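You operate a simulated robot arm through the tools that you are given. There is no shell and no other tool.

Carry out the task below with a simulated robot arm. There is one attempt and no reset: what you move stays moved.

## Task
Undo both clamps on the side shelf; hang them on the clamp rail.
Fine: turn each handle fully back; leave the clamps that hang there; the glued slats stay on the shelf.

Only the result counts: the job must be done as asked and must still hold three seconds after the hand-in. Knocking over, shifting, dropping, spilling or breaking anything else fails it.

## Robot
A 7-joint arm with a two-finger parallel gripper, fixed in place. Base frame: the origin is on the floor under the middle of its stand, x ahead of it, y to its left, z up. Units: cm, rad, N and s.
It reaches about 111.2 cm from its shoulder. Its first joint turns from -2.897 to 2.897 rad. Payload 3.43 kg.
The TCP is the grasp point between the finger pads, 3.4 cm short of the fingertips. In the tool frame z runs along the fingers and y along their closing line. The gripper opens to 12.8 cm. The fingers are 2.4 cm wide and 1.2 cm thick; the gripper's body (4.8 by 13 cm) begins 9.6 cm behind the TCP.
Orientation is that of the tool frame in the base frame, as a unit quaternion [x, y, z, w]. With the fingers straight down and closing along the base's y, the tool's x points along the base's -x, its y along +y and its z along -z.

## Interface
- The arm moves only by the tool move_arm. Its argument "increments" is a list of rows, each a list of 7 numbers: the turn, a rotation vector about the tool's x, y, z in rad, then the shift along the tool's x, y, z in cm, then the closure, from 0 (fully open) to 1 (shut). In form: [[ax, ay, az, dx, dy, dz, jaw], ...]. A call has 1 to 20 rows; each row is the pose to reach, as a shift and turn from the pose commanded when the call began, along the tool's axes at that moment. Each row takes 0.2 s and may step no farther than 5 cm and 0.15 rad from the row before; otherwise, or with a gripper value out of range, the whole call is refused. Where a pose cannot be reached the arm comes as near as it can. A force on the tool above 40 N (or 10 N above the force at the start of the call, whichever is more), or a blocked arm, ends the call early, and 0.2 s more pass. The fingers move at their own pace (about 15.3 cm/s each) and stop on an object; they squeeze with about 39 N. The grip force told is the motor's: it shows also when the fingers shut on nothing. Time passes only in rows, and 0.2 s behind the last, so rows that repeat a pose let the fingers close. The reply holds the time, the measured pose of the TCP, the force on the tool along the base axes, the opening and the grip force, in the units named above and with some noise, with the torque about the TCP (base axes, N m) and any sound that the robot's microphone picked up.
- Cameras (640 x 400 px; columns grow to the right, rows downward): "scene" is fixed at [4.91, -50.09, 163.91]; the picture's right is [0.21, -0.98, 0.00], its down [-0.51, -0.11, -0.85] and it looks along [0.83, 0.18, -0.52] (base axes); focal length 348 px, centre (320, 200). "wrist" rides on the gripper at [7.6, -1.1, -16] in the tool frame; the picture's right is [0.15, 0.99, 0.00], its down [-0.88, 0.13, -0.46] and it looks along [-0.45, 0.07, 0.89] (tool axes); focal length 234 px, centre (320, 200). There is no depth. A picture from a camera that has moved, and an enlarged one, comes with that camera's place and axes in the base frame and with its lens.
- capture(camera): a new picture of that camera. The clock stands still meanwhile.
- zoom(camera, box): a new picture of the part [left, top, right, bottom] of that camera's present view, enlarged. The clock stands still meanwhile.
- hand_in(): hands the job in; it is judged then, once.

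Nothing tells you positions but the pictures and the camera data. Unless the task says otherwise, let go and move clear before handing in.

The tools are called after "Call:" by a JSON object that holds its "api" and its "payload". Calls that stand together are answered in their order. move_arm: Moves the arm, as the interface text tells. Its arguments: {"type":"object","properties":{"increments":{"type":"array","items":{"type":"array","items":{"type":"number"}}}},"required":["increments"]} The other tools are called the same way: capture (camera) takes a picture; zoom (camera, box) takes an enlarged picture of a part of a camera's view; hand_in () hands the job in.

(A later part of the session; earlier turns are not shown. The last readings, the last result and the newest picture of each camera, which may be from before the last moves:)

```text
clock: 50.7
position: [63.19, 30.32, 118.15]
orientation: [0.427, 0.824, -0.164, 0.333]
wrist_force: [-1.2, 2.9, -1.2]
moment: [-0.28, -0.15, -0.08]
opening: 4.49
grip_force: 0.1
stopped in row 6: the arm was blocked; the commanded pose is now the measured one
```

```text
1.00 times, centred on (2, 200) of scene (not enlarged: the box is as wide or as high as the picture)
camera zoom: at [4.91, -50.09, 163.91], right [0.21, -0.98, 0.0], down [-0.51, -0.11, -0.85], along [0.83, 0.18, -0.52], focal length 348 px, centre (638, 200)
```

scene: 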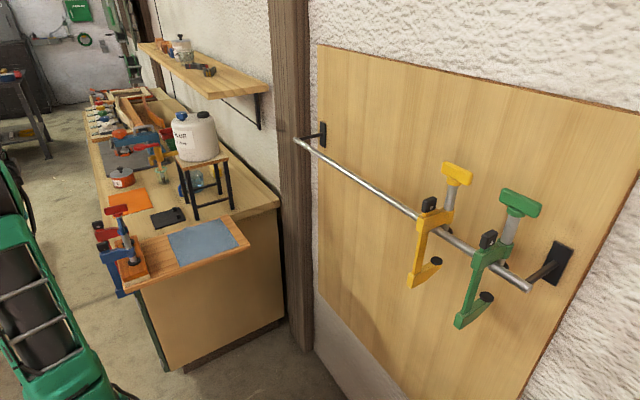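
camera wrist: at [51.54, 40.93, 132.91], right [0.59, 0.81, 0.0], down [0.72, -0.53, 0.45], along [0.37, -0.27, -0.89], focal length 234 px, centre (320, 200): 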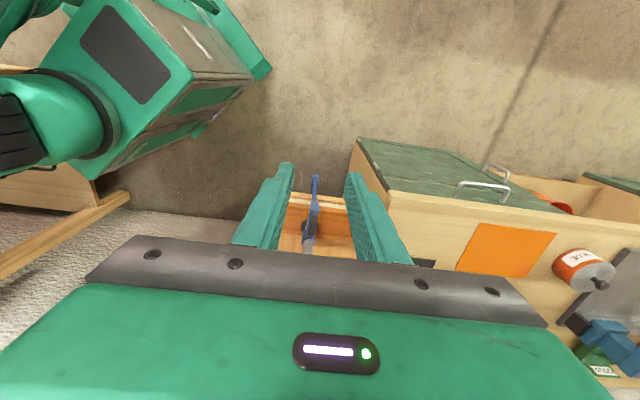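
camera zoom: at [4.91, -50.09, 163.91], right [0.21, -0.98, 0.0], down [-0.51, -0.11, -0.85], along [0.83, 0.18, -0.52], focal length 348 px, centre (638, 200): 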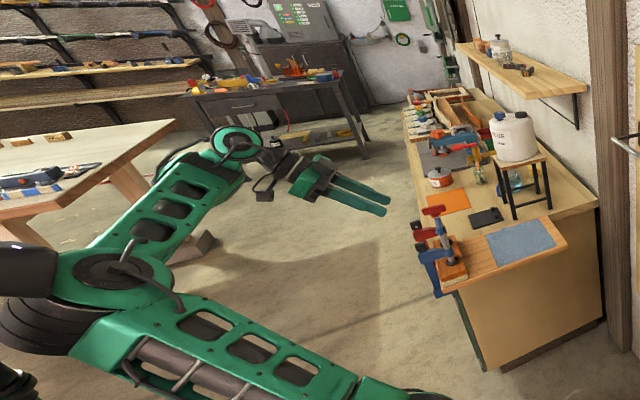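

The arm reports being blocked while pitching; the tool itself feels almost no force, so it's a link or joint limit. I'll look at the arm and surroundings.

Call:
{"api": "capture", "payload": {"camera": "wrist"}}

Call:
{"api": "capture", "payload": {"camera": "scene"}}

Call:
{"api": "zoom", "payload": {"camera": "wrist", "box": [0, 0, 4, 400]}}

Call:
{"api": "zoom", "payload": {"camera": "wrist", "box": [0, 0, 640, 4]}}

```text
taken
camera wrist: at [52.58, 43.02, 124.36], right [0.74, 0.66, -0.09], down [0.28, -0.19, 0.94], along [0.61, -0.72, -0.33], focal length 234 px, centre (320, 200)
```

wrist: 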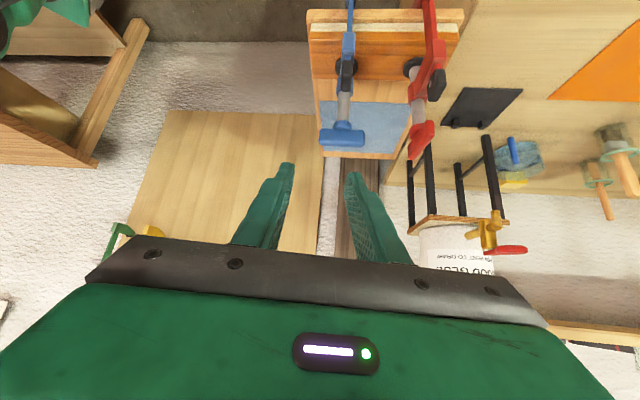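

```text
taken
```

scene: 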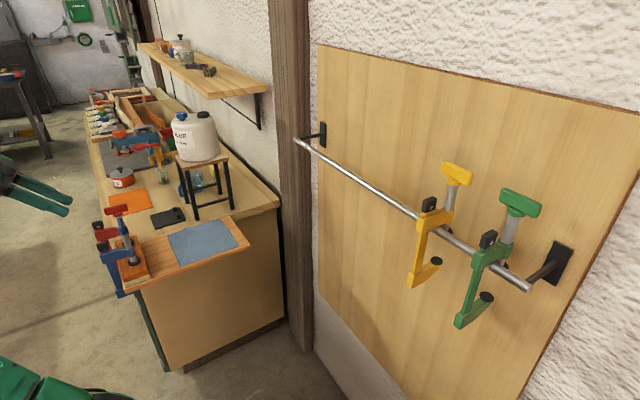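

```text
1.00 times, centred on (2, 200) of wrist (not enlarged: the box is as wide or as high as the picture)
camera zoom: at [52.58, 43.02, 124.36], right [0.74, 0.66, -0.09], down [0.28, -0.19, 0.94], along [0.61, -0.72, -0.33], focal length 234 px, centre (638, 200)
```

zoom: 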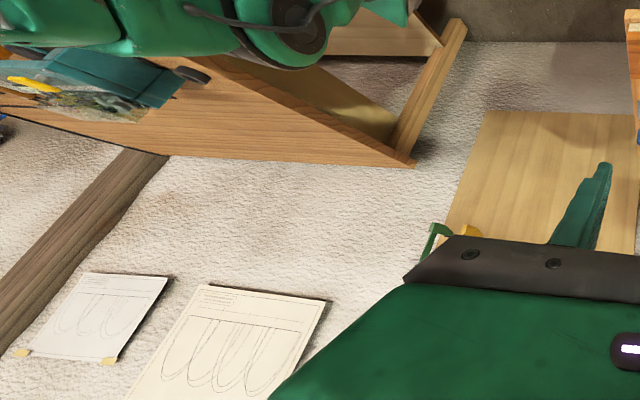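

```text
1.00 times, centred on (320, 2) of wrist (not enlarged: the box is as wide or as high as the picture)
camera zoom: at [52.58, 43.02, 124.36], right [0.74, 0.66, -0.09], down [0.28, -0.19, 0.94], along [0.61, -0.72, -0.33], focal length 234 px, centre (320, 398)
```

zoom: 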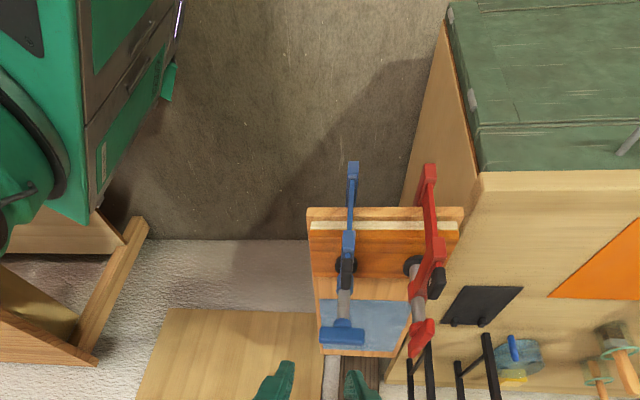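

The elbow seems to reach a limit when the hand goes far out, but the present 44° tilt is enough: I can grip the clamp's bar just under its arm with a 45° downward tilt, and that tilt is also reachable at the rail. I'll square the yaw with the clamp and descend outside of it.

Call:
{"api": "move_arm", "payload": {"increments": [[-0.03, 0, -0.03, 1, 0, 0.8, 0.6], [-0.06, 0, -0.06, 3, 0.1, 2.4, 0.6], [-0.09, 0, -0.09, 5.2, 0.2, 4.2, 0.6], [-0.11, 0.002, -0.1156, 7.5, 0.3, 6, 0.6], [-0.11, 0.002, -0.1156, 9.5, 0.3, 7.6, 0.6], [-0.11, 0.002, -0.1156, 11.2, 0.34, 8.9, 0.6]]}}

Call:
{"api": "zoom", "payload": {"camera": "scene", "box": [0, 0, 4, 400]}}

Call:
{"api": "zoom", "payload": {"camera": "scene", "box": [40, 180, 200, 310]}}

Call:
{"api": "capture", "payload": {"camera": "wrist"}}

```text
clock: 52.1
position: [60.68, 33.92, 103.72]
orientation: [0.337, 0.863, -0.132, 0.353]
wrist_force: [0.0, -0.8, -0.5]
moment: [0.01, 0.0, 0.01]
opening: 5.12
grip_force: 0.0
```

```text
1.00 times, centred on (2, 200) of scene (not enlarged: the box is as wide or as high as the picture)
camera zoom: at [4.91, -50.09, 163.91], right [0.21, -0.98, 0.0], down [-0.51, -0.11, -0.85], along [0.83, 0.18, -0.52], focal length 348 px, centre (638, 200)
```

zoom: 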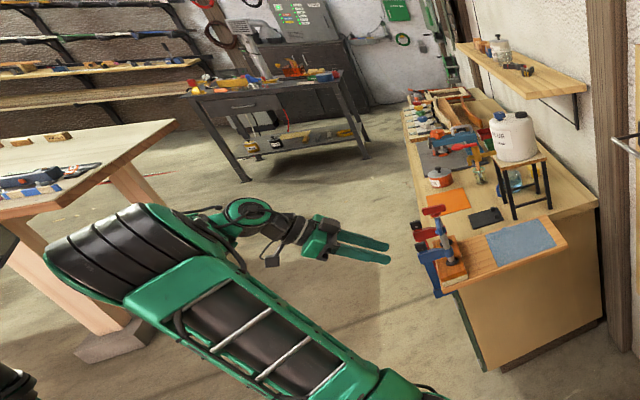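

```text
3.08 times, centred on (120, 245) of scene
camera zoom: at [4.91, -50.09, 163.91], right [0.21, -0.98, 0.0], down [-0.51, -0.11, -0.85], along [0.83, 0.18, -0.52], focal length 1069 px, centre (935, 62)
```

zoom: 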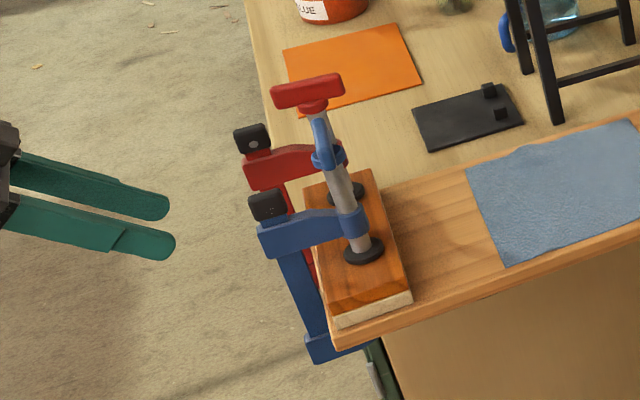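

```text
taken
camera wrist: at [47.54, 44.23, 109.78], right [0.59, 0.8, -0.09], down [0.31, -0.12, 0.94], along [0.74, -0.59, -0.32], focal length 234 px, centre (320, 200)
```

wrist: 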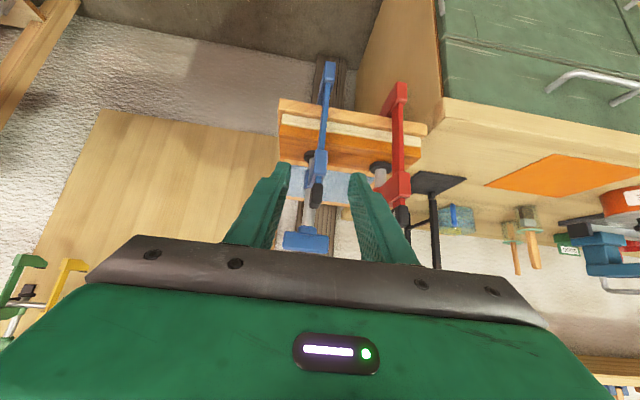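

The arm moved freely and the hand is now outside the shelf end with a 44° tilt. I'll measure the blue clamp from this view.

Call:
{"api": "zoom", "payload": {"camera": "wrist", "box": [250, 50, 410, 150]}}

Call:
{"api": "zoom", "payload": {"camera": "wrist", "box": [250, 140, 410, 240]}}

Call:
{"api": "zoom", "payload": {"camera": "scene", "box": [90, 215, 154, 255]}}

Call:
{"api": "zoom", "payload": {"camera": "scene", "box": [90, 255, 154, 295]}}

```text
4.00 times, centred on (330, 100) of wrist
camera zoom: at [47.54, 44.23, 109.78], right [0.59, 0.8, -0.09], down [0.31, -0.12, 0.94], along [0.74, -0.59, -0.32], focal length 937 px, centre (280, 600)
```

zoom: 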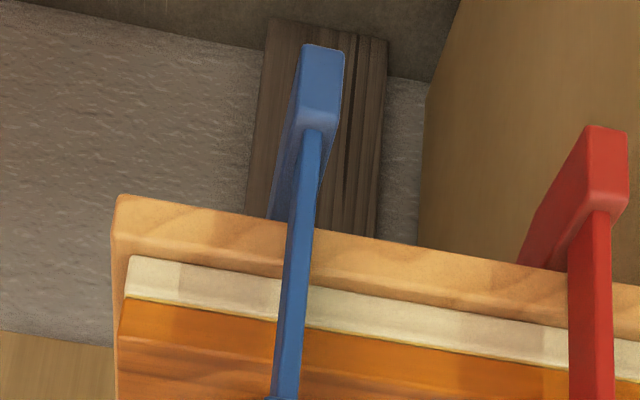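

```text
4.00 times, centred on (330, 190) of wrist
camera zoom: at [47.54, 44.23, 109.78], right [0.59, 0.8, -0.09], down [0.31, -0.12, 0.94], along [0.74, -0.59, -0.32], focal length 937 px, centre (280, 240)
```

zoom: 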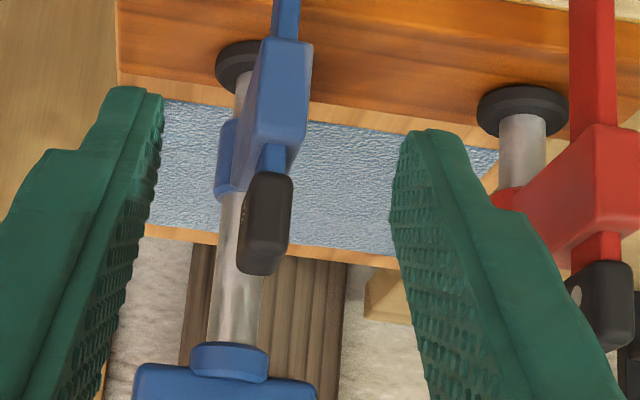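

```text
10.00 times, centred on (122, 235) of scene
camera zoom: at [4.91, -50.09, 163.91], right [0.21, -0.98, 0.0], down [-0.51, -0.11, -0.85], along [0.83, 0.18, -0.52], focal length 3475 px, centre (2300, -150)
```

zoom: 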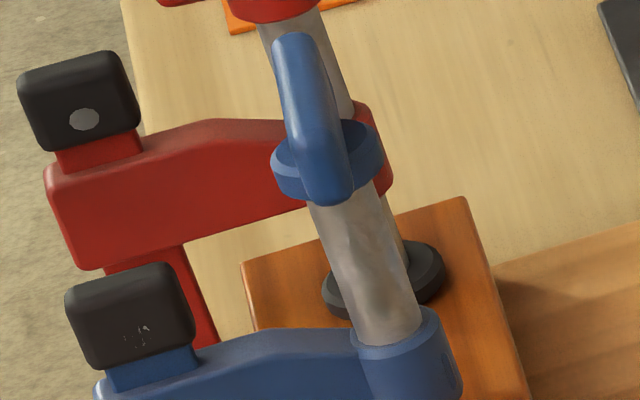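

```text
10.00 times, centred on (122, 275) of scene
camera zoom: at [4.91, -50.09, 163.91], right [0.21, -0.98, 0.0], down [-0.51, -0.11, -0.85], along [0.83, 0.18, -0.52], focal length 3475 px, centre (2300, -550)
```

zoom: 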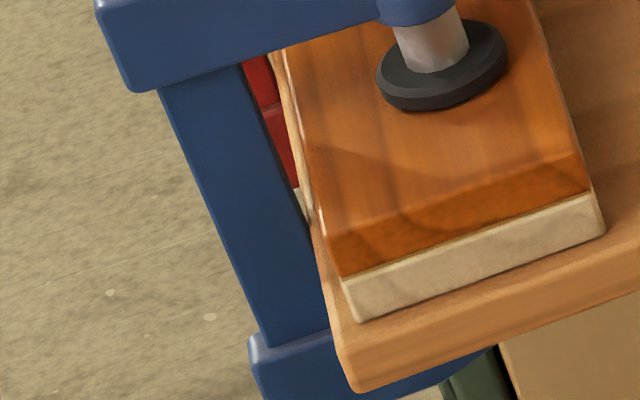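

The blue clamp's top block is at about (68.3, 27.4, 100.1), its arm spans z≈94.9–98.4, 2 cm thick, heading −47°. I'll align to it and move to a pre-grasp 7 cm back along the finger direction.

Call:
{"api": "move_arm", "payload": {"increments": [[0.034, 0, 0.034, -1.7, 0.4, 1.9, 0.6], [0.067, -0.001, 0.069, -3.39, 0.8, 3.73, 0.6], [0.067, -0.001, 0.069, -3.39, 0.8, 3.73, 0.6]]}}

Call:
{"api": "zoom", "payload": {"camera": "wrist", "box": [220, 90, 420, 215]}}

Call:
{"api": "zoom", "payload": {"camera": "scene", "box": [70, 200, 166, 260]}}

```text
clock: 52.9
position: [64.94, 31.12, 103.67]
orientation: [0.379, 0.845, -0.149, 0.347]
wrist_force: [0.5, -0.1, -0.6]
moment: [0.0, 0.02, 0.03]
opening: 5.15
grip_force: 0.0
```

```text
3.20 times, centred on (320, 152) of wrist
camera zoom: at [52.82, 42.61, 109.51], right [0.67, 0.74, -0.09], down [0.3, -0.15, 0.94], along [0.68, -0.66, -0.32], focal length 749 px, centre (320, 352)
```

zoom: 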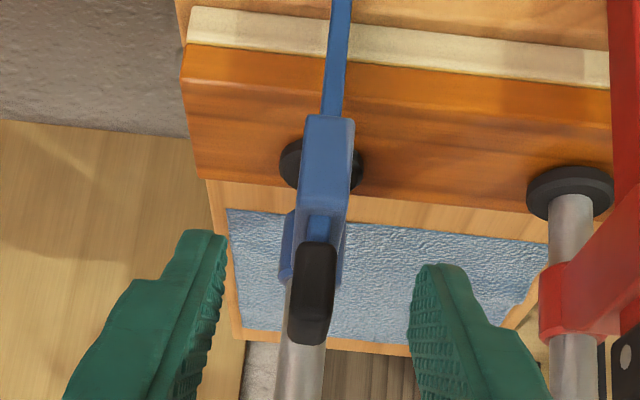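

```text
6.67 times, centred on (118, 230) of scene
camera zoom: at [4.91, -50.09, 163.91], right [0.21, -0.98, 0.0], down [-0.51, -0.11, -0.85], along [0.83, 0.18, -0.52], focal length 2317 px, centre (1667, 0)
```

zoom: 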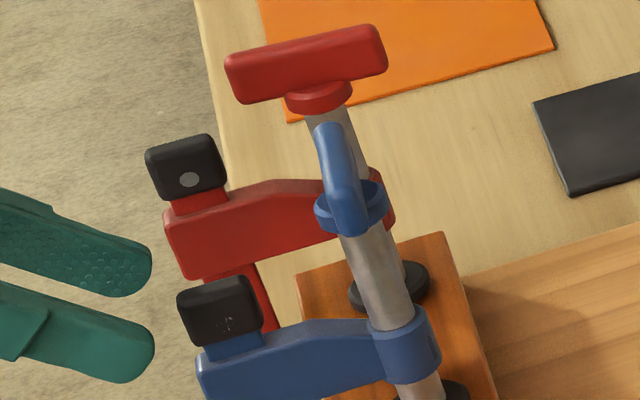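

The fingers are centred on the clamp. I'll advance 7 cm along the finger direction and check before closing.

Call:
{"api": "move_arm", "payload": {"increments": [[0, 0, 0, 0, 0, 2, 0.6], [0, 0, 0, 0, 0, 4, 0.6], [0, 0, 0, 0, 0, 5.5, 0.6], [0, 0, 0, 0, 0, 6.5, 0.6], [0, 0, 0, 0, 0, 7, 0.6]]}}

Call:
{"api": "zoom", "payload": {"camera": "wrist", "box": [220, 90, 420, 215]}}

Call:
{"api": "zoom", "payload": {"camera": "scene", "box": [70, 215, 166, 275]}}

```text
clock: 54.1
position: [68.15, 27.39, 98.44]
orientation: [0.379, 0.845, -0.149, 0.346]
wrist_force: [-0.3, -0.2, -0.9]
moment: [-0.04, 0.0, 0.03]
opening: 5.11
grip_force: 0.1
```

```text
3.20 times, centred on (320, 152) of wrist
camera zoom: at [56.12, 38.95, 104.42], right [0.67, 0.74, -0.09], down [0.3, -0.15, 0.94], along [0.68, -0.66, -0.32], focal length 749 px, centre (320, 352)
```

zoom: 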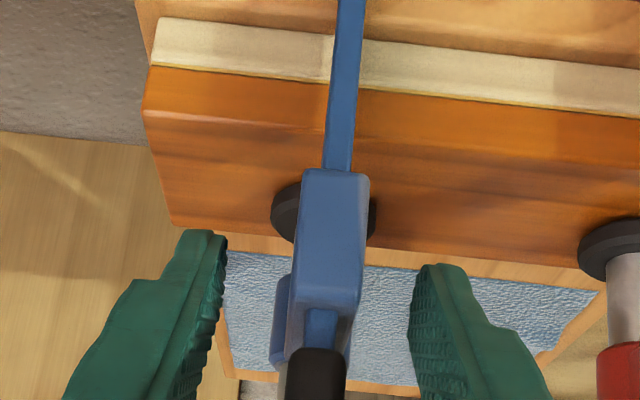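

```text
6.67 times, centred on (118, 245) of scene
camera zoom: at [4.91, -50.09, 163.91], right [0.21, -0.98, 0.0], down [-0.51, -0.11, -0.85], along [0.83, 0.18, -0.52], focal length 2317 px, centre (1667, -100)
```

zoom: 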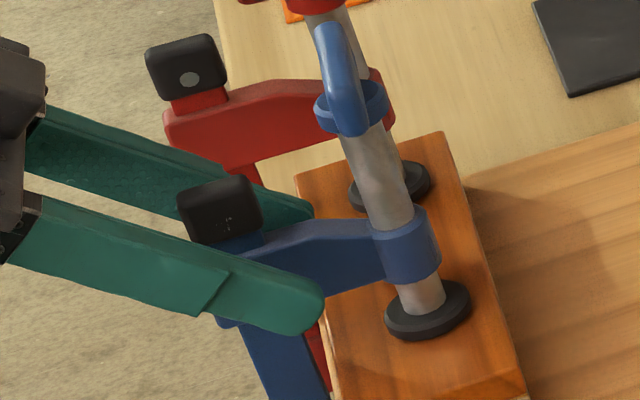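

The fingers straddle the arm evenly. I'll close on it.

Call:
{"api": "move_arm", "payload": {"increments": [[0, 0, 0, 0, 0, 0, 0.7], [0, 0, 0, 0, 0, 0, 0.8], [0, 0, 0, 0, 0, 0, 0.9], [0, 0, 0, 0, 0, 0, 1], [0, 0, 0, 0, 0, 0, 1]]}}

Call:
{"api": "zoom", "payload": {"camera": "wrist", "box": [220, 90, 420, 215]}}

Call:
{"api": "zoom", "payload": {"camera": "scene", "box": [70, 215, 166, 275]}}

```text
clock: 55.3
position: [68.05, 27.41, 98.36]
orientation: [0.379, 0.845, -0.149, 0.347]
wrist_force: [-0.3, 0.7, -0.3]
moment: [-0.04, 0.11, -0.01]
opening: 1.58
grip_force: 38.6
```

```text
3.20 times, centred on (320, 152) of wrist
camera zoom: at [56.12, 38.96, 104.43], right [0.67, 0.74, -0.09], down [0.3, -0.15, 0.94], along [0.68, -0.66, -0.32], focal length 749 px, centre (320, 352)
```

zoom: 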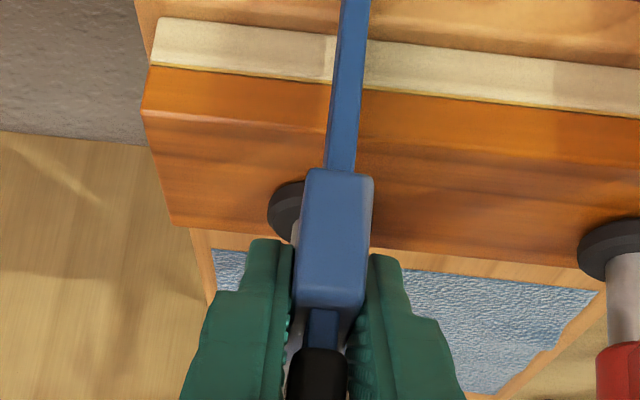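

```text
6.67 times, centred on (118, 245) of scene
camera zoom: at [4.91, -50.09, 163.91], right [0.21, -0.98, 0.0], down [-0.51, -0.11, -0.85], along [0.83, 0.18, -0.52], focal length 2317 px, centre (1667, -100)
```

zoom: 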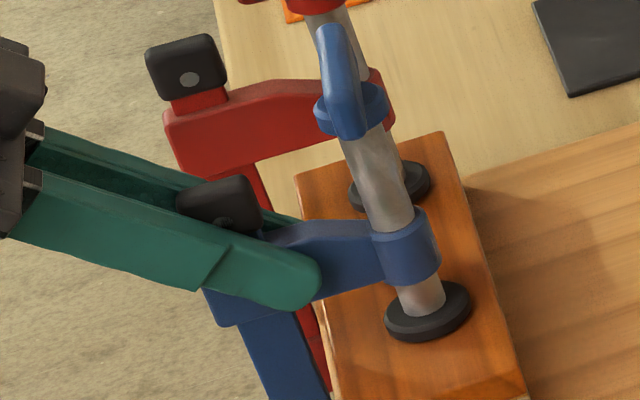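

The arm is gripped firmly (1.6 cm thick). I'll lift it by half a centimetre and read the load.

Call:
{"api": "move_arm", "payload": {"increments": [[0, 0, 0, -0.14, 0, -0.14, 1], [0, 0, 0, -0.28, 0, -0.29, 1], [0, 0, 0, -0.35, 0, -0.36, 1], [0, 0, 0, -0.35, 0, -0.36, 1]]}}

Call:
{"api": "zoom", "payload": {"camera": "scene", "box": [80, 215, 176, 295]}}

```text
clock: 56.3
position: [68.23, 27.47, 98.92]
orientation: [0.379, 0.845, -0.149, 0.346]
wrist_force: [-3.3, 2.3, -6.1]
moment: [0.39, 0.45, 0.03]
opening: 1.58
grip_force: 39.0
```

```text
5.00 times, centred on (128, 255) of scene
camera zoom: at [4.91, -50.09, 163.91], right [0.21, -0.98, 0.0], down [-0.51, -0.11, -0.85], along [0.83, 0.18, -0.52], focal length 1738 px, centre (1280, -75)
```

zoom: 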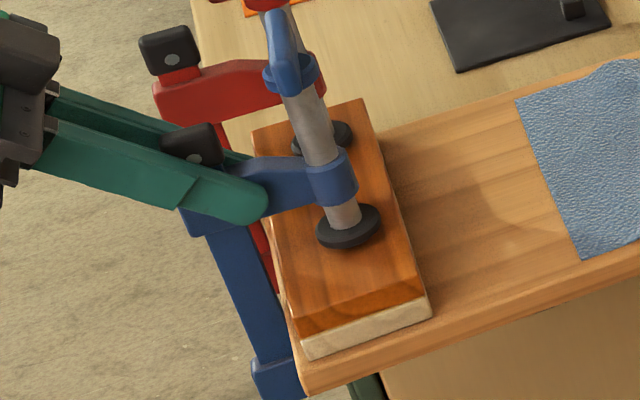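

The clamp is carried with a slight sideways touch at the shelf edge. I'll draw it outward now.

Call:
{"api": "move_arm", "payload": {"increments": [[0, 0, 0, 0.36, 0, -0.35, 1], [0, 0, 0, 0.72, -0.01, -0.7, 1], [0, 0, 0, 1.43, -0.02, -1.4, 1], [0, 0, 0, 2.5, -0.04, -2.45, 1], [0, 0, 0, 3.9, -0.06, -3.8, 1], [0, 0, 0, 5.4, -0.09, -5.2, 1], [0, 0, 0, 6.8, -0.11, -6.6, 1]]}}

Call:
{"api": "zoom", "payload": {"camera": "scene", "box": [60, 195, 188, 305]}}

Call:
{"api": "capture", "payload": {"camera": "wrist"}}

```text
clock: 57.9
position: [62.03, 34.5, 99.21]
orientation: [0.379, 0.845, -0.15, 0.346]
wrist_force: [0.4, -0.6, -4.9]
moment: [0.1, 0.04, -0.02]
opening: 1.57
grip_force: 39.1
```

```text
3.64 times, centred on (124, 250) of scene
camera zoom: at [4.91, -50.09, 163.91], right [0.21, -0.98, 0.0], down [-0.51, -0.11, -0.85], along [0.83, 0.18, -0.52], focal length 1264 px, centre (1033, 18)
```

zoom: 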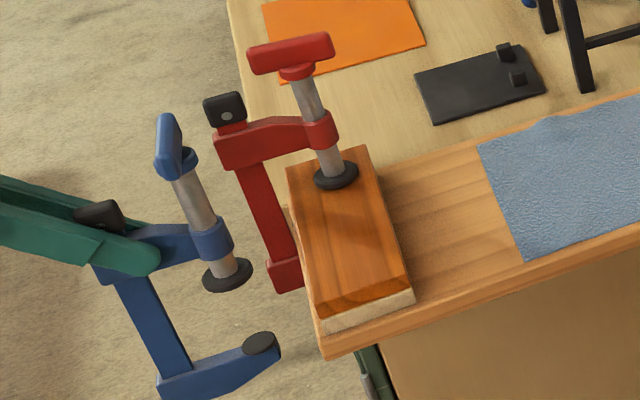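

```text
taken
camera wrist: at [49.84, 45.98, 105.09], right [0.67, 0.74, -0.09], down [0.3, -0.15, 0.94], along [0.68, -0.66, -0.32], focal length 234 px, centre (320, 200)
```

wrist: 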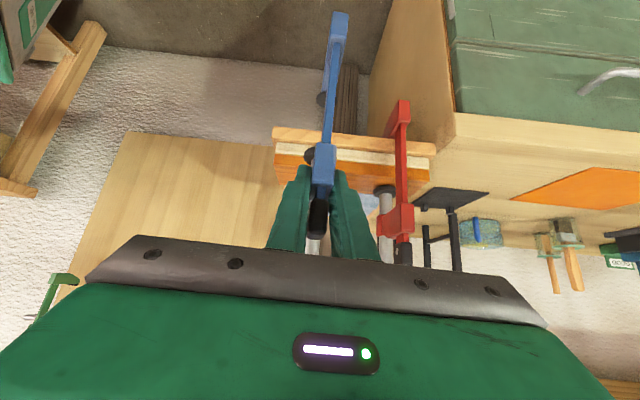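

The blue clamp is free and held by its arm; slats and red clamp are undisturbed. I'll lift it well above everything near the shelf.

Call:
{"api": "move_arm", "payload": {"increments": [[0, 0, 0, -1.5, -0.1, -1.7, 1], [0, 0, 0, -3.8, -0.3, -4.2, 1], [0, 0, 0, -6.2, -0.5, -6.8, 1], [0, 0, 0, -8.6, -0.7, -9.4, 1], [0, 0, 0, -11, -0.9, -12, 1], [0, 0, 0, -13.4, -1.1, -14.7, 1], [0, 0, 0, -15.8, -1.3, -17.4, 1], [0, 0, 0, -17.5, -1.5, -19.2, 1]]}}

Call:
{"api": "zoom", "payload": {"camera": "scene", "box": [0, 0, 4, 400]}}

```text
clock: 59.7
position: [59.96, 34.03, 125.0]
orientation: [0.379, 0.845, -0.15, 0.347]
wrist_force: [0.0, 0.6, -4.4]
moment: [0.08, 0.05, 0.02]
opening: 1.58
grip_force: 38.7
```

```text
1.00 times, centred on (2, 200) of scene (not enlarged: the box is as wide or as high as the picture)
camera zoom: at [4.91, -50.09, 163.91], right [0.21, -0.98, 0.0], down [-0.51, -0.11, -0.85], along [0.83, 0.18, -0.52], focal length 348 px, centre (638, 200)
```

zoom: 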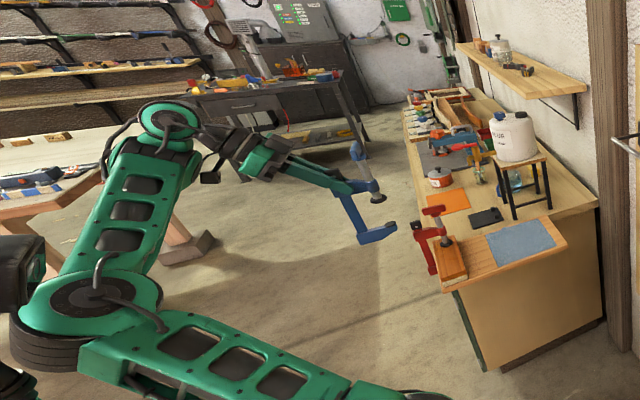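

Lift went well. Next I'll carry it across in front of the robot toward the rail at safe height.

Call:
{"api": "move_arm", "payload": {"increments": [[0, 0, 0, -2, -1.56, 1.26, 1], [0, 0, 0, -4.6, -3.6, 2.9, 1], [0, 0, 0, -7.4, -5.8, 4.7, 1], [0, 0, 0, -10.2, -7.95, 6.45, 1], [0, 0, 0, -13, -10.1, 8.2, 1], [0, 0, 0, -15.8, -12.3, 10, 1], [0, 0, 0, -18.6, -14.5, 11.75, 1], [0, 0, 0, -20.97, -16.35, 13.25, 1]]}}

Call:
{"api": "zoom", "payload": {"camera": "scene", "box": [0, 0, 4, 400]}}

Call:
{"api": "capture", "payload": {"camera": "scene"}}

```text
clock: 60.8
position: [62.4, 16.96, 127.52]
orientation: [0.423, 0.79, -0.217, 0.388]
wrist_force: [0.8, 1.7, -5.1]
moment: [0.03, 0.08, -0.12]
opening: 1.54
grip_force: 39.1
stopped in row 5: the arm was blocked; the commanded pose is now the measured one
```

```text
1.00 times, centred on (2, 200) of scene (not enlarged: the box is as wide or as high as the picture)
camera zoom: at [4.91, -50.09, 163.91], right [0.21, -0.98, 0.0], down [-0.51, -0.11, -0.85], along [0.83, 0.18, -0.52], focal length 348 px, centre (638, 200)
```

zoom: 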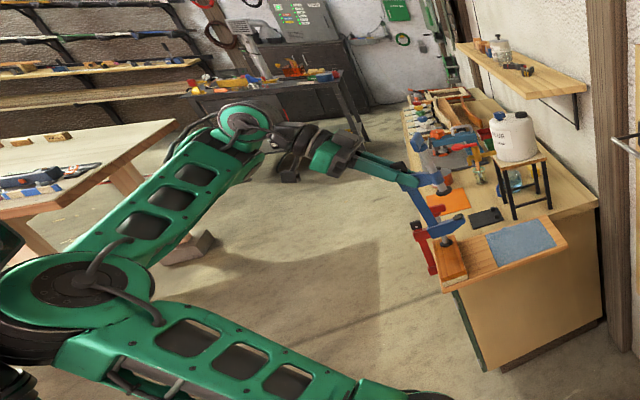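

```text
taken
```

scene: 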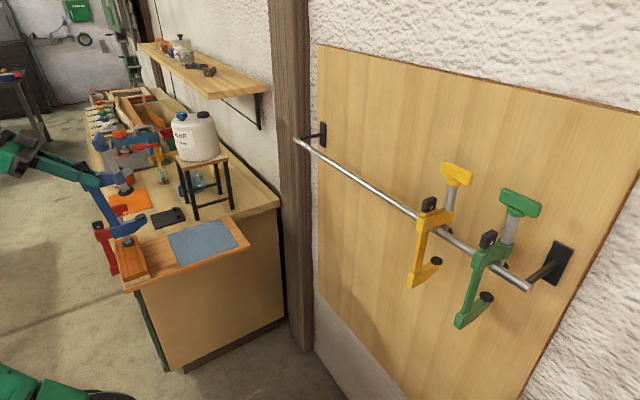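

The arm is blocked again (likely the elbow, which sits far left-back with this sideways hand pose), while the tool itself only feels the clamp's weight. I'll check that the blue clamp is clear of the red one, then turn the hand to point radially outward, which lets the elbow take a natural place.

Call:
{"api": "zoom", "payload": {"camera": "scene", "box": [50, 150, 210, 290]}}

Call:
{"api": "capture", "payload": {"camera": "wrist"}}

```text
2.86 times, centred on (130, 220) of scene
camera zoom: at [4.91, -50.09, 163.91], right [0.21, -0.98, 0.0], down [-0.51, -0.11, -0.85], along [0.83, 0.18, -0.52], focal length 993 px, centre (863, 143)
```

zoom: 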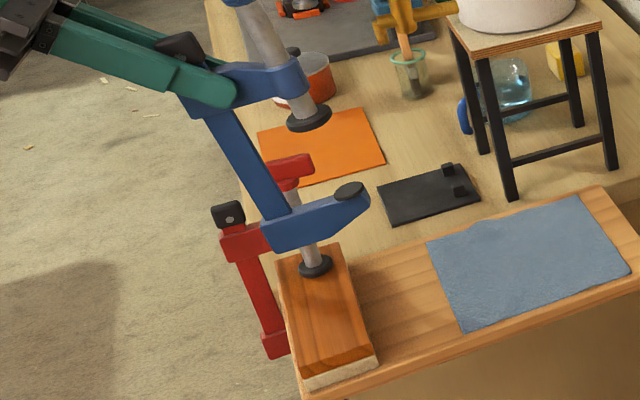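

```text
taken
camera wrist: at [51.87, 30.87, 130.98], right [0.78, 0.62, -0.13], down [0.21, -0.06, 0.98], along [0.59, -0.79, -0.18], focal length 234 px, centre (320, 200)
```

wrist: 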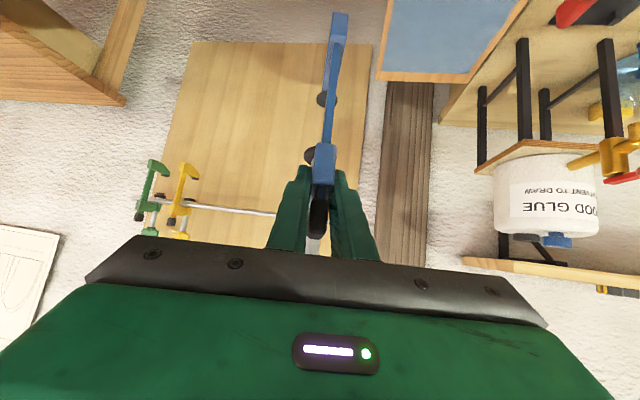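

The blue clamp is well clear. I'll start swinging the hand about its wrist toward the outward direction, rising 5 cm as I do.

Call:
{"api": "move_arm", "payload": {"increments": [[-0.1115, -0.002, -0.0848, -1.53, 2.74, -1.36, 1], [-0.223, -0.0041, -0.1697, -2.82, 5.43, -3.04, 1], [-0.3346, -0.0061, -0.2545, -3.09, 8.07, -4.4, 1], [-0.4461, -0.0082, -0.3394, -2.34, 10.52, -5.45, 1], [-0.5576, -0.0102, -0.4242, -1.4, 12.78, -6.75, 1], [-0.6691, -0.0123, -0.509, -0.27, 14.8, -8.28, 1]]}}

Call:
{"api": "zoom", "payload": {"camera": "scene", "box": [0, 0, 4, 400]}}

```text
clock: 62.2
position: [69.79, 32.64, 132.69]
orientation: [0.046, 0.894, -0.035, 0.445]
wrist_force: [-0.6, 0.6, -3.8]
moment: [-0.01, 0.15, -0.02]
opening: 1.57
grip_force: 39.4
```

```text
1.00 times, centred on (2, 200) of scene (not enlarged: the box is as wide or as high as the picture)
camera zoom: at [4.91, -50.09, 163.91], right [0.21, -0.98, 0.0], down [-0.51, -0.11, -0.85], along [0.83, 0.18, -0.52], focal length 348 px, centre (638, 200)
```

zoom: 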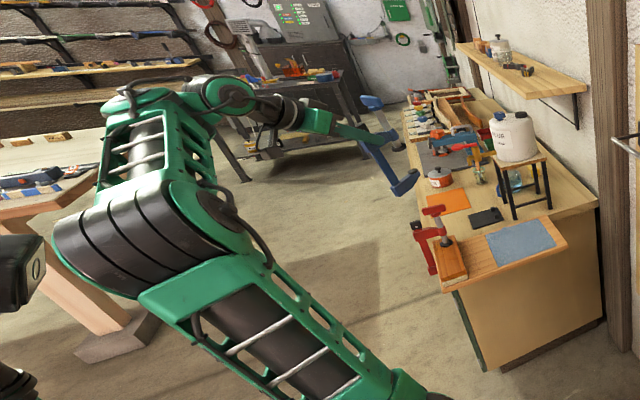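

The elbow is now well placed. I'll restore the clamp's upright tilt and carry it across the front at z≈133, turning gradually toward the rail's normal.

Call:
{"api": "move_arm", "payload": {"increments": [[0.024, 0.022, 0.027, -0.4, -2, 0.5, 1], [0.048, 0.043, 0.055, -1.0, -5.5, 1.4, 1], [0.072, 0.065, 0.082, -1.7, -9.2, 2.3, 1], [0.096, 0.086, 0.11, -2.3, -12.9, 3.2, 1], [0.12, 0.108, 0.137, -2.95, -16.6, 4.1, 1], [0.145, 0.13, 0.165, -3.5, -19.8, 4.95, 1], [0.1688, 0.1513, 0.1924, -3.92, -21.98, 5.49, 1]]}}

Call:
{"api": "zoom", "payload": {"camera": "scene", "box": [0, 0, 4, 400]}}

```text
clock: 63.8
position: [73.74, 9.58, 132.7]
orientation: [0.171, 0.91, -0.064, 0.373]
wrist_force: [-0.7, -0.1, -5.1]
moment: [0.02, 0.11, 0.02]
opening: 1.58
grip_force: 39.6
```

```text
1.00 times, centred on (2, 200) of scene (not enlarged: the box is as wide or as high as the picture)
camera zoom: at [4.91, -50.09, 163.91], right [0.21, -0.98, 0.0], down [-0.51, -0.11, -0.85], along [0.83, 0.18, -0.52], focal length 348 px, centre (638, 200)
```

zoom: 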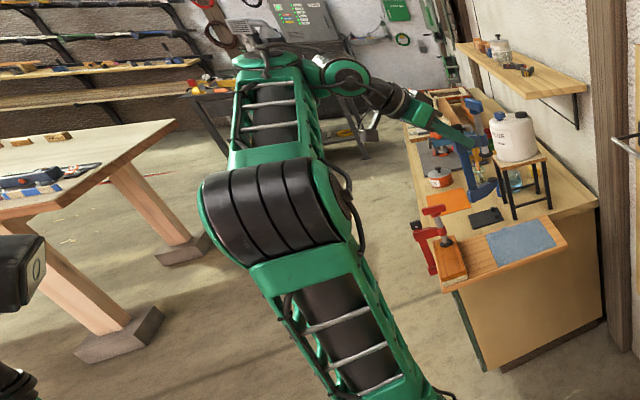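

Call:
{"api": "move_arm", "payload": {"increments": [[0.024, 0, 0.024, -0.8, -2.6, 0.7, 1], [0.048, -0.001, 0.049, -1.9, -6.1, 1.6, 1], [0.072, -0.001, 0.073, -2.95, -9.6, 2.5, 1], [0.096, -0.001, 0.098, -4.0, -13, 3.4, 1], [0.12, -0.002, 0.122, -5.05, -16.3, 4.28, 1], [0.144, -0.002, 0.147, -5.4, -19.8, 4.6, 1], [0.168, -0.003, 0.171, -5.8, -23.3, 4.9, 1], [0.192, -0.003, 0.196, -6.15, -26.8, 5.2, 1], [0.216, -0.003, 0.22, -6.5, -30.2, 5.5, 1], [0.2396, -0.0038, 0.2444, -6.87, -33.6, 5.8, 1]]}}

Call:
{"api": "capture", "payload": {"camera": "scene"}}

Call:
{"api": "capture", "payload": {"camera": "wrist"}}

```text
clock: 66.0
position: [70.39, -24.81, 133.01]
orientation: [0.324, 0.867, -0.126, 0.357]
wrist_force: [0.6, 0.2, -3.6]
moment: [0.06, 0.08, 0.0]
opening: 1.57
grip_force: 38.5
```

```text
taken
```

scene: 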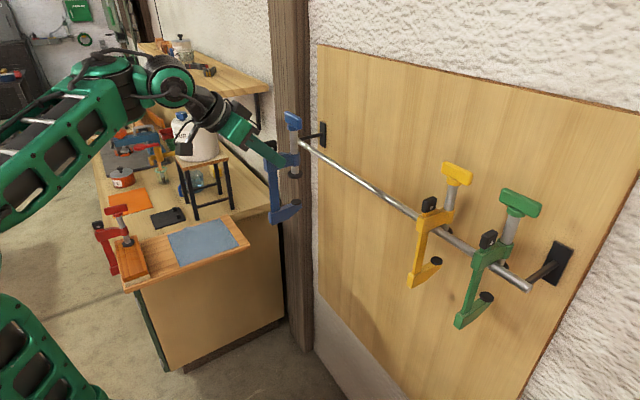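

```text
taken
camera wrist: at [56.95, -14.97, 138.89], right [0.57, 0.82, -0.09], down [0.31, -0.11, 0.94], along [0.76, -0.56, -0.32], focal length 234 px, centre (320, 200)
```

wrist: 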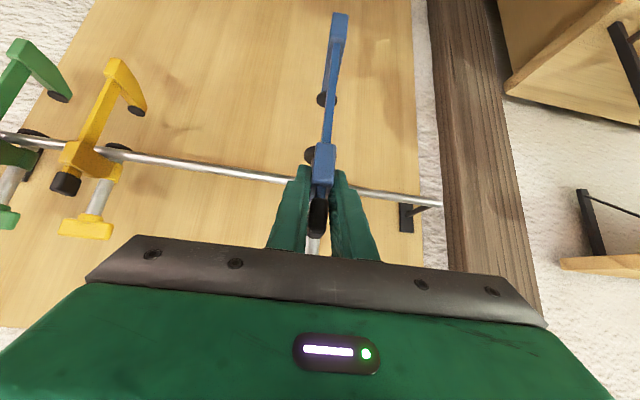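

Both cameras now see the rail; I triangulate it through (75, −48.5, 123.8) with direction (0.694, 0.72), about 1.2 cm thick. I'll move to a pre-insertion pose 13 cm in front of that point with the throat level with the rail.

Call:
{"api": "move_arm", "payload": {"increments": [[0.008, 0, 0.008, -1.0, -2.85, 0.66, 1], [0.016, 0, 0.016, -2.0, -5.7, 1.33, 1], [0.024, 0, 0.024, -3.0, -8.55, 2.0, 1], [0.032, 0, 0.032, -4.1, -11.4, 2.66, 1], [0.0392, -0.0007, 0.04, -5.07, -14.26, 3.32, 1], [0.0392, -0.0007, 0.04, -5.07, -14.26, 3.32, 1]]}}

Call:
{"api": "capture", "payload": {"camera": "scene"}}

Call:
{"api": "capture", "payload": {"camera": "wrist"}}

Call:
{"api": "zoom", "payload": {"camera": "scene", "box": [280, 110, 440, 250]}}

```text
clock: 67.4
position: [65.45, -39.67, 134.17]
orientation: [0.348, 0.858, -0.136, 0.353]
wrist_force: [-0.6, -1.0, -3.5]
moment: [0.11, 0.05, -0.01]
opening: 1.56
grip_force: 38.8
```

```text
taken
```

scene: 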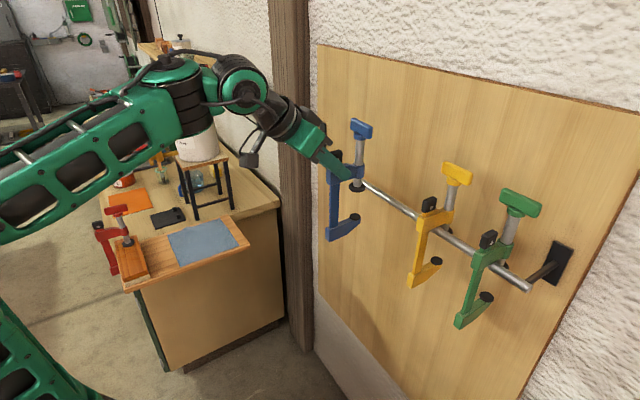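

```text
taken
camera wrist: at [52.6, -29.18, 140.08], right [0.61, 0.79, -0.09], down [0.31, -0.13, 0.94], along [0.73, -0.6, -0.32], focal length 234 px, centre (320, 200)
```

wrist: 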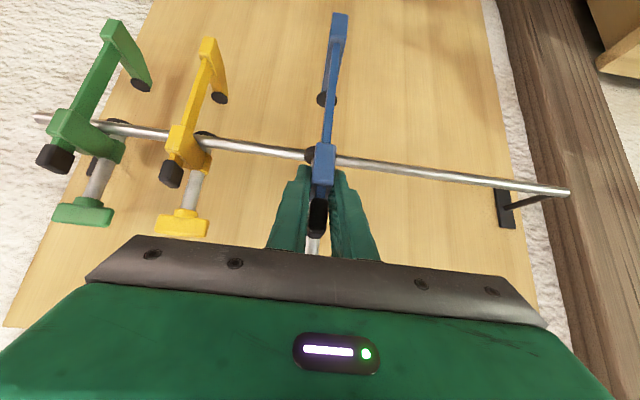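

```text
2.86 times, centred on (360, 180) of scene
camera zoom: at [4.91, -50.09, 163.91], right [0.21, -0.98, 0.0], down [-0.51, -0.11, -0.85], along [0.83, 0.18, -0.52], focal length 993 px, centre (206, 257)
```

zoom: 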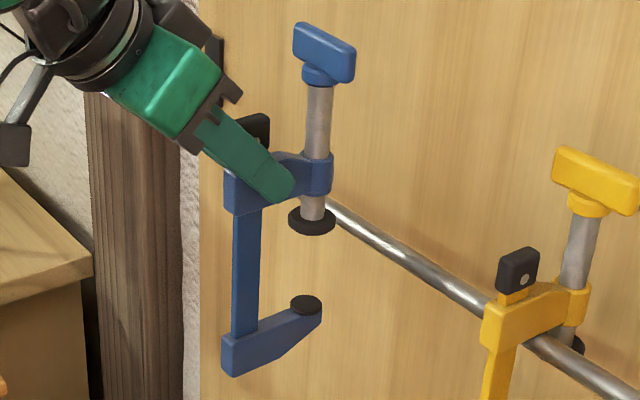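

The blue handle now looks just like those on the hanging clamps (T square to the arm, same screw length), so it is fully back. The throat is level with the rail; I'll move in 6 cm and check.

Call:
{"api": "move_arm", "payload": {"increments": [[0, 0, 0, -1.07, 0, 1.05, 1], [0, 0, 0, -2.14, 0, 2.1, 1], [0, 0, 0, -3.2, 0, 3.15, 1], [0, 0, 0, -4.3, 0, 4.2, 1], [0, 0, 0, -4.3, 0, 4.2, 1]]}}

Call:
{"api": "zoom", "payload": {"camera": "scene", "box": [300, 120, 428, 240]}}

Call:
{"api": "zoom", "payload": {"camera": "wrist", "box": [220, 40, 420, 165]}}

```text
clock: 68.6
position: [69.8, -43.83, 134.21]
orientation: [0.347, 0.858, -0.135, 0.353]
wrist_force: [0.4, -0.1, -3.6]
moment: [0.06, 0.12, -0.02]
opening: 1.6
grip_force: 39.3
```

```text
3.33 times, centred on (364, 180) of scene
camera zoom: at [4.91, -50.09, 163.91], right [0.21, -0.98, 0.0], down [-0.51, -0.11, -0.85], along [0.83, 0.18, -0.52], focal length 1158 px, centre (173, 267)
```

zoom: 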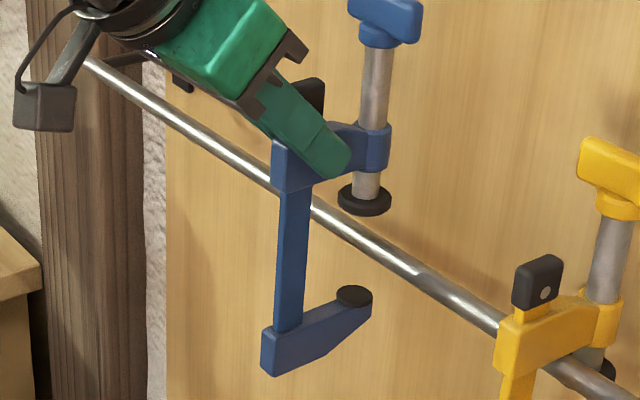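

```text
3.20 times, centred on (320, 102) of wrist
camera zoom: at [56.93, -33.15, 140.0], right [0.61, 0.79, -0.09], down [0.31, -0.13, 0.94], along [0.73, -0.6, -0.32], focal length 749 px, centre (320, 512)
```

zoom: 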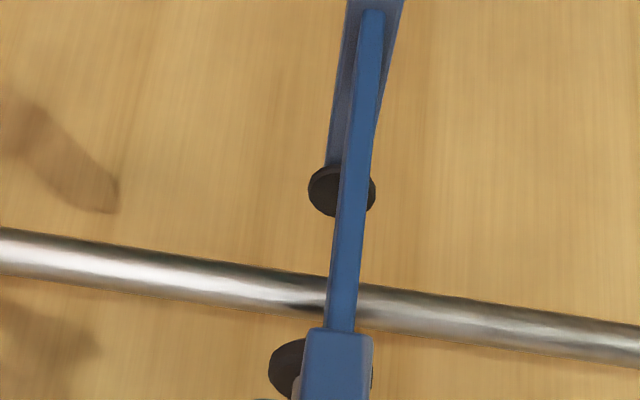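

The rail passes right between the screw pad and the jaw pad. I'll move in the remaining 4 cm.

Call:
{"api": "move_arm", "payload": {"increments": [[0, 0, 0, -0.7, 0, 0.7, 1], [0, 0, 0, -1.4, 0, 1.4, 1], [0, 0, 0, -2.15, 0, 2.1, 1], [0, 0, 0, -2.86, 0, 2.8, 1], [0, 0, 0, -2.86, 0, 2.8, 1]]}}

Call:
{"api": "zoom", "payload": {"camera": "scene", "box": [320, 130, 416, 220]}}

Call:
{"api": "zoom", "payload": {"camera": "wrist", "box": [220, 80, 420, 205]}}

```text
clock: 69.8
position: [72.68, -46.64, 134.04]
orientation: [0.348, 0.858, -0.136, 0.353]
wrist_force: [0.1, -0.4, -3.8]
moment: [0.08, 0.11, -0.01]
opening: 1.59
grip_force: 38.9
```

```text
4.44 times, centred on (368, 175) of scene
camera zoom: at [4.91, -50.09, 163.91], right [0.21, -0.98, 0.0], down [-0.51, -0.11, -0.85], along [0.83, 0.18, -0.52], focal length 1544 px, centre (107, 311)
```

zoom: 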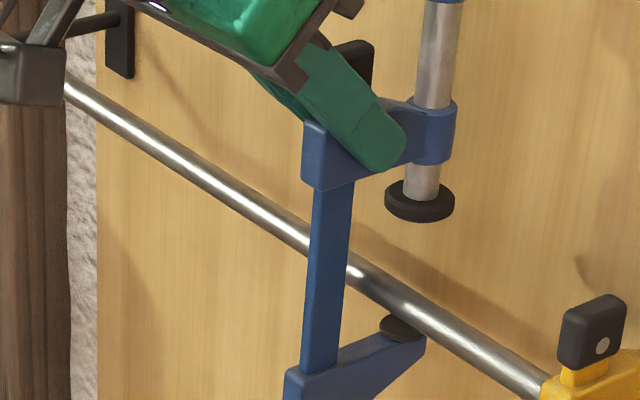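

```text
3.20 times, centred on (320, 142) of wrist
camera zoom: at [59.83, -35.88, 140.0], right [0.61, 0.79, -0.09], down [0.3, -0.13, 0.94], along [0.73, -0.6, -0.32], focal length 749 px, centre (320, 384)
```

zoom: 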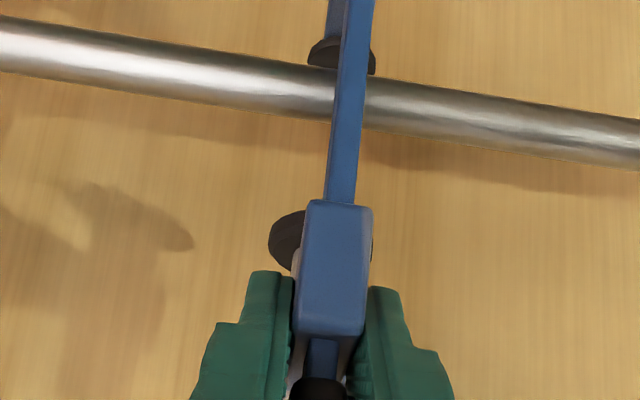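

The rail sits in the throat between bar and pad. I'll lower in stages, checking that the rail goes up beside the pad.

Call:
{"api": "move_arm", "payload": {"increments": [[0, 0, 0, 0.7, -0.01, 0.71, 1], [0, 0, 0, 1.4, -0.02, 1.43, 1], [0, 0, 0, 2.1, -0.04, 2.14, 1], [0, 0, 0, 2.45, -0.04, 2.5, 1], [0, 0, 0, 2.45, -0.04, 2.5, 1]]}}

Call:
{"api": "zoom", "payload": {"camera": "scene", "box": [320, 140, 416, 230]}}

Call:
{"api": "zoom", "payload": {"camera": "wrist", "box": [220, 80, 420, 205]}}

```text
clock: 71.0
position: [72.7, -46.52, 130.67]
orientation: [0.348, 0.858, -0.136, 0.353]
wrist_force: [0.2, 0.0, -4.2]
moment: [0.09, 0.1, 0.02]
opening: 1.58
grip_force: 39.2
```

```text
4.44 times, centred on (368, 185) of scene
camera zoom: at [4.91, -50.09, 163.91], right [0.21, -0.98, 0.0], down [-0.51, -0.11, -0.85], along [0.83, 0.18, -0.52], focal length 1544 px, centre (107, 267)
```

zoom: 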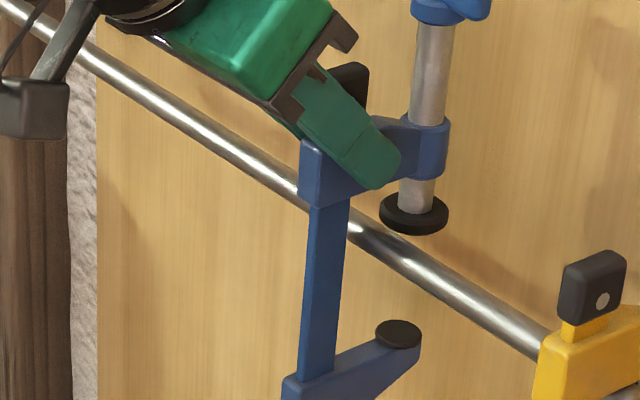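

```text
3.20 times, centred on (320, 142) of wrist
camera zoom: at [59.91, -35.94, 136.61], right [0.61, 0.79, -0.09], down [0.3, -0.13, 0.94], along [0.73, -0.6, -0.32], focal length 749 px, centre (320, 384)
```

zoom: 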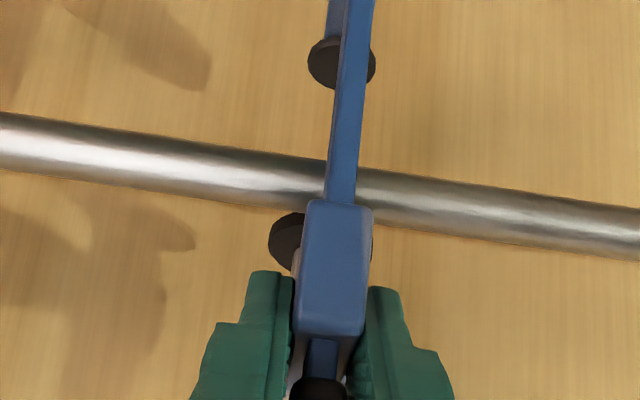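

Call:
{"api": "move_arm", "payload": {"increments": [[0, 0, 0, 0.35, -0.01, 0.36, 1], [0, 0, 0, 0.7, -0.01, 0.71, 1], [0, 0, 0, 1.05, -0.02, 1.07, 1], [0, 0, 0, 1.26, -0.02, 1.29, 1], [0, 0, 0, 1.26, -0.02, 1.29, 1]]}}

Call:
{"api": "zoom", "payload": {"camera": "scene", "box": [336, 150, 400, 210]}}

Call:
{"api": "zoom", "payload": {"camera": "wrist", "box": [240, 110, 400, 210]}}

```text
clock: 72.2
position: [72.68, -46.39, 128.81]
orientation: [0.348, 0.858, -0.136, 0.353]
wrist_force: [-1.2, 0.1, -4.2]
moment: [0.08, 0.07, -0.02]
opening: 1.6
grip_force: 38.8
```

```text
6.67 times, centred on (368, 180) of scene
camera zoom: at [4.91, -50.09, 163.91], right [0.21, -0.98, 0.0], down [-0.51, -0.11, -0.85], along [0.83, 0.18, -0.52], focal length 2317 px, centre (0, 333)
```

zoom: 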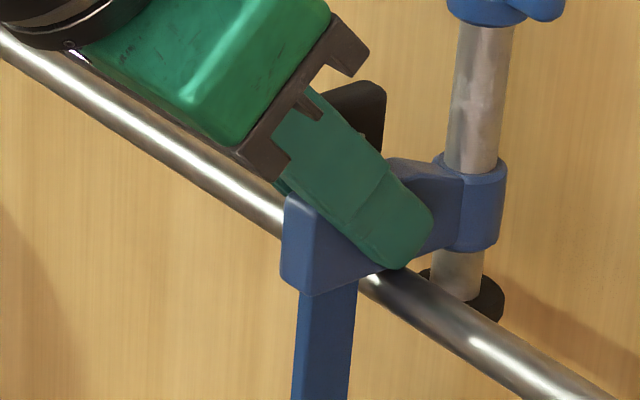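

```text
4.00 times, centred on (320, 160) of wrist
camera zoom: at [59.9, -35.87, 134.71], right [0.61, 0.79, -0.09], down [0.31, -0.13, 0.94], along [0.73, -0.6, -0.32], focal length 937 px, centre (320, 360)
```

zoom: 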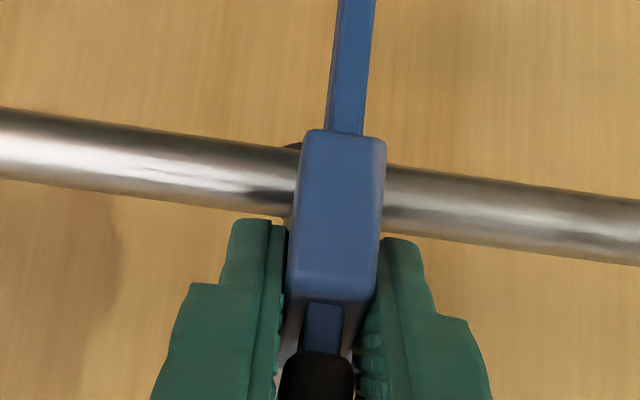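

The clamp is hooked: rail under the arm, pad behind the rail. I'll lower gently until the rail takes the weight.

Call:
{"api": "move_arm", "payload": {"increments": [[0, 0, 0, 0.18, 0, 0.18, 1], [0, 0, 0, 0.35, -0.01, 0.36, 1], [0, 0, 0, 0.42, -0.01, 0.43, 1], [0, 0, 0, 0.42, -0.01, 0.43, 1]]}}

Call:
{"api": "move_arm", "payload": {"increments": [[0, 0, 0, 0.1, 0, 0.1, 1], [0, 0, 0, 0.17, 0, 0.18, 1], [0, 0, 0, 0.17, 0, 0.18, 1]]}}

```text
clock: 73.2
position: [72.7, -46.41, 128.51]
orientation: [0.347, 0.857, -0.136, 0.356]
wrist_force: [0.8, 1.0, 27.6]
moment: [-0.65, -0.4, 0.03]
opening: 1.57
grip_force: 38.8
```

```text
clock: 74.0
position: [72.69, -46.41, 128.0]
orientation: [0.347, 0.857, -0.136, 0.355]
wrist_force: [-2.4, 2.4, 24.4]
moment: [-0.51, -0.25, -0.01]
opening: 1.55
grip_force: 39.0
```

The rail carries the clamp now (contact about 2 cm from the grip toward the wall). I'll relieve the press and open the fingers a little at first.

Call:
{"api": "move_arm", "payload": {"increments": [[0, 0, 0, -0.1, 0, -0.1, 1], [0, 0, 0, -0.14, 0, -0.14, 1], [0, 0, 0, -0.14, 0, -0.14, 1]]}}

Call:
{"api": "zoom", "payload": {"camera": "scene", "box": [336, 150, 400, 210]}}

Call:
{"api": "zoom", "payload": {"camera": "wrist", "box": [240, 110, 400, 210]}}

```text
clock: 74.8
position: [72.71, -46.52, 128.08]
orientation: [0.348, 0.858, -0.137, 0.352]
wrist_force: [-3.5, 5.0, 9.1]
moment: [-0.07, 0.01, 0.0]
opening: 1.56
grip_force: 38.8
```

```text
6.67 times, centred on (368, 180) of scene
camera zoom: at [4.91, -50.09, 163.91], right [0.21, -0.98, 0.0], down [-0.51, -0.11, -0.85], along [0.83, 0.18, -0.52], focal length 2317 px, centre (0, 333)
```

zoom: 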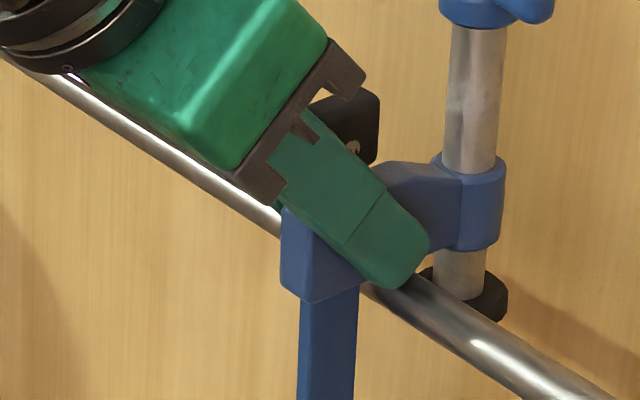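

```text
4.00 times, centred on (320, 160) of wrist
camera zoom: at [59.84, -35.83, 134.02], right [0.61, 0.79, -0.09], down [0.31, -0.13, 0.94], along [0.73, -0.6, -0.32], focal length 937 px, centre (320, 360)
```

zoom: 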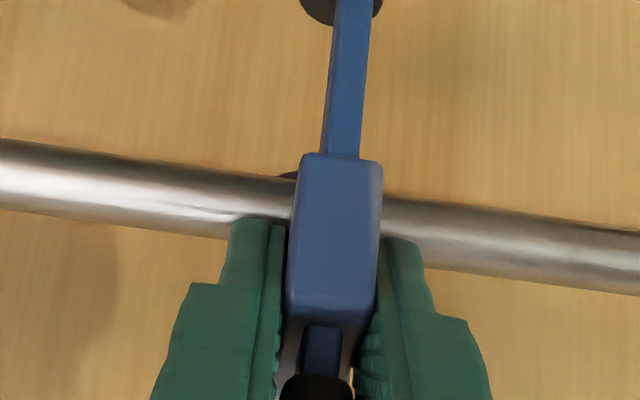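

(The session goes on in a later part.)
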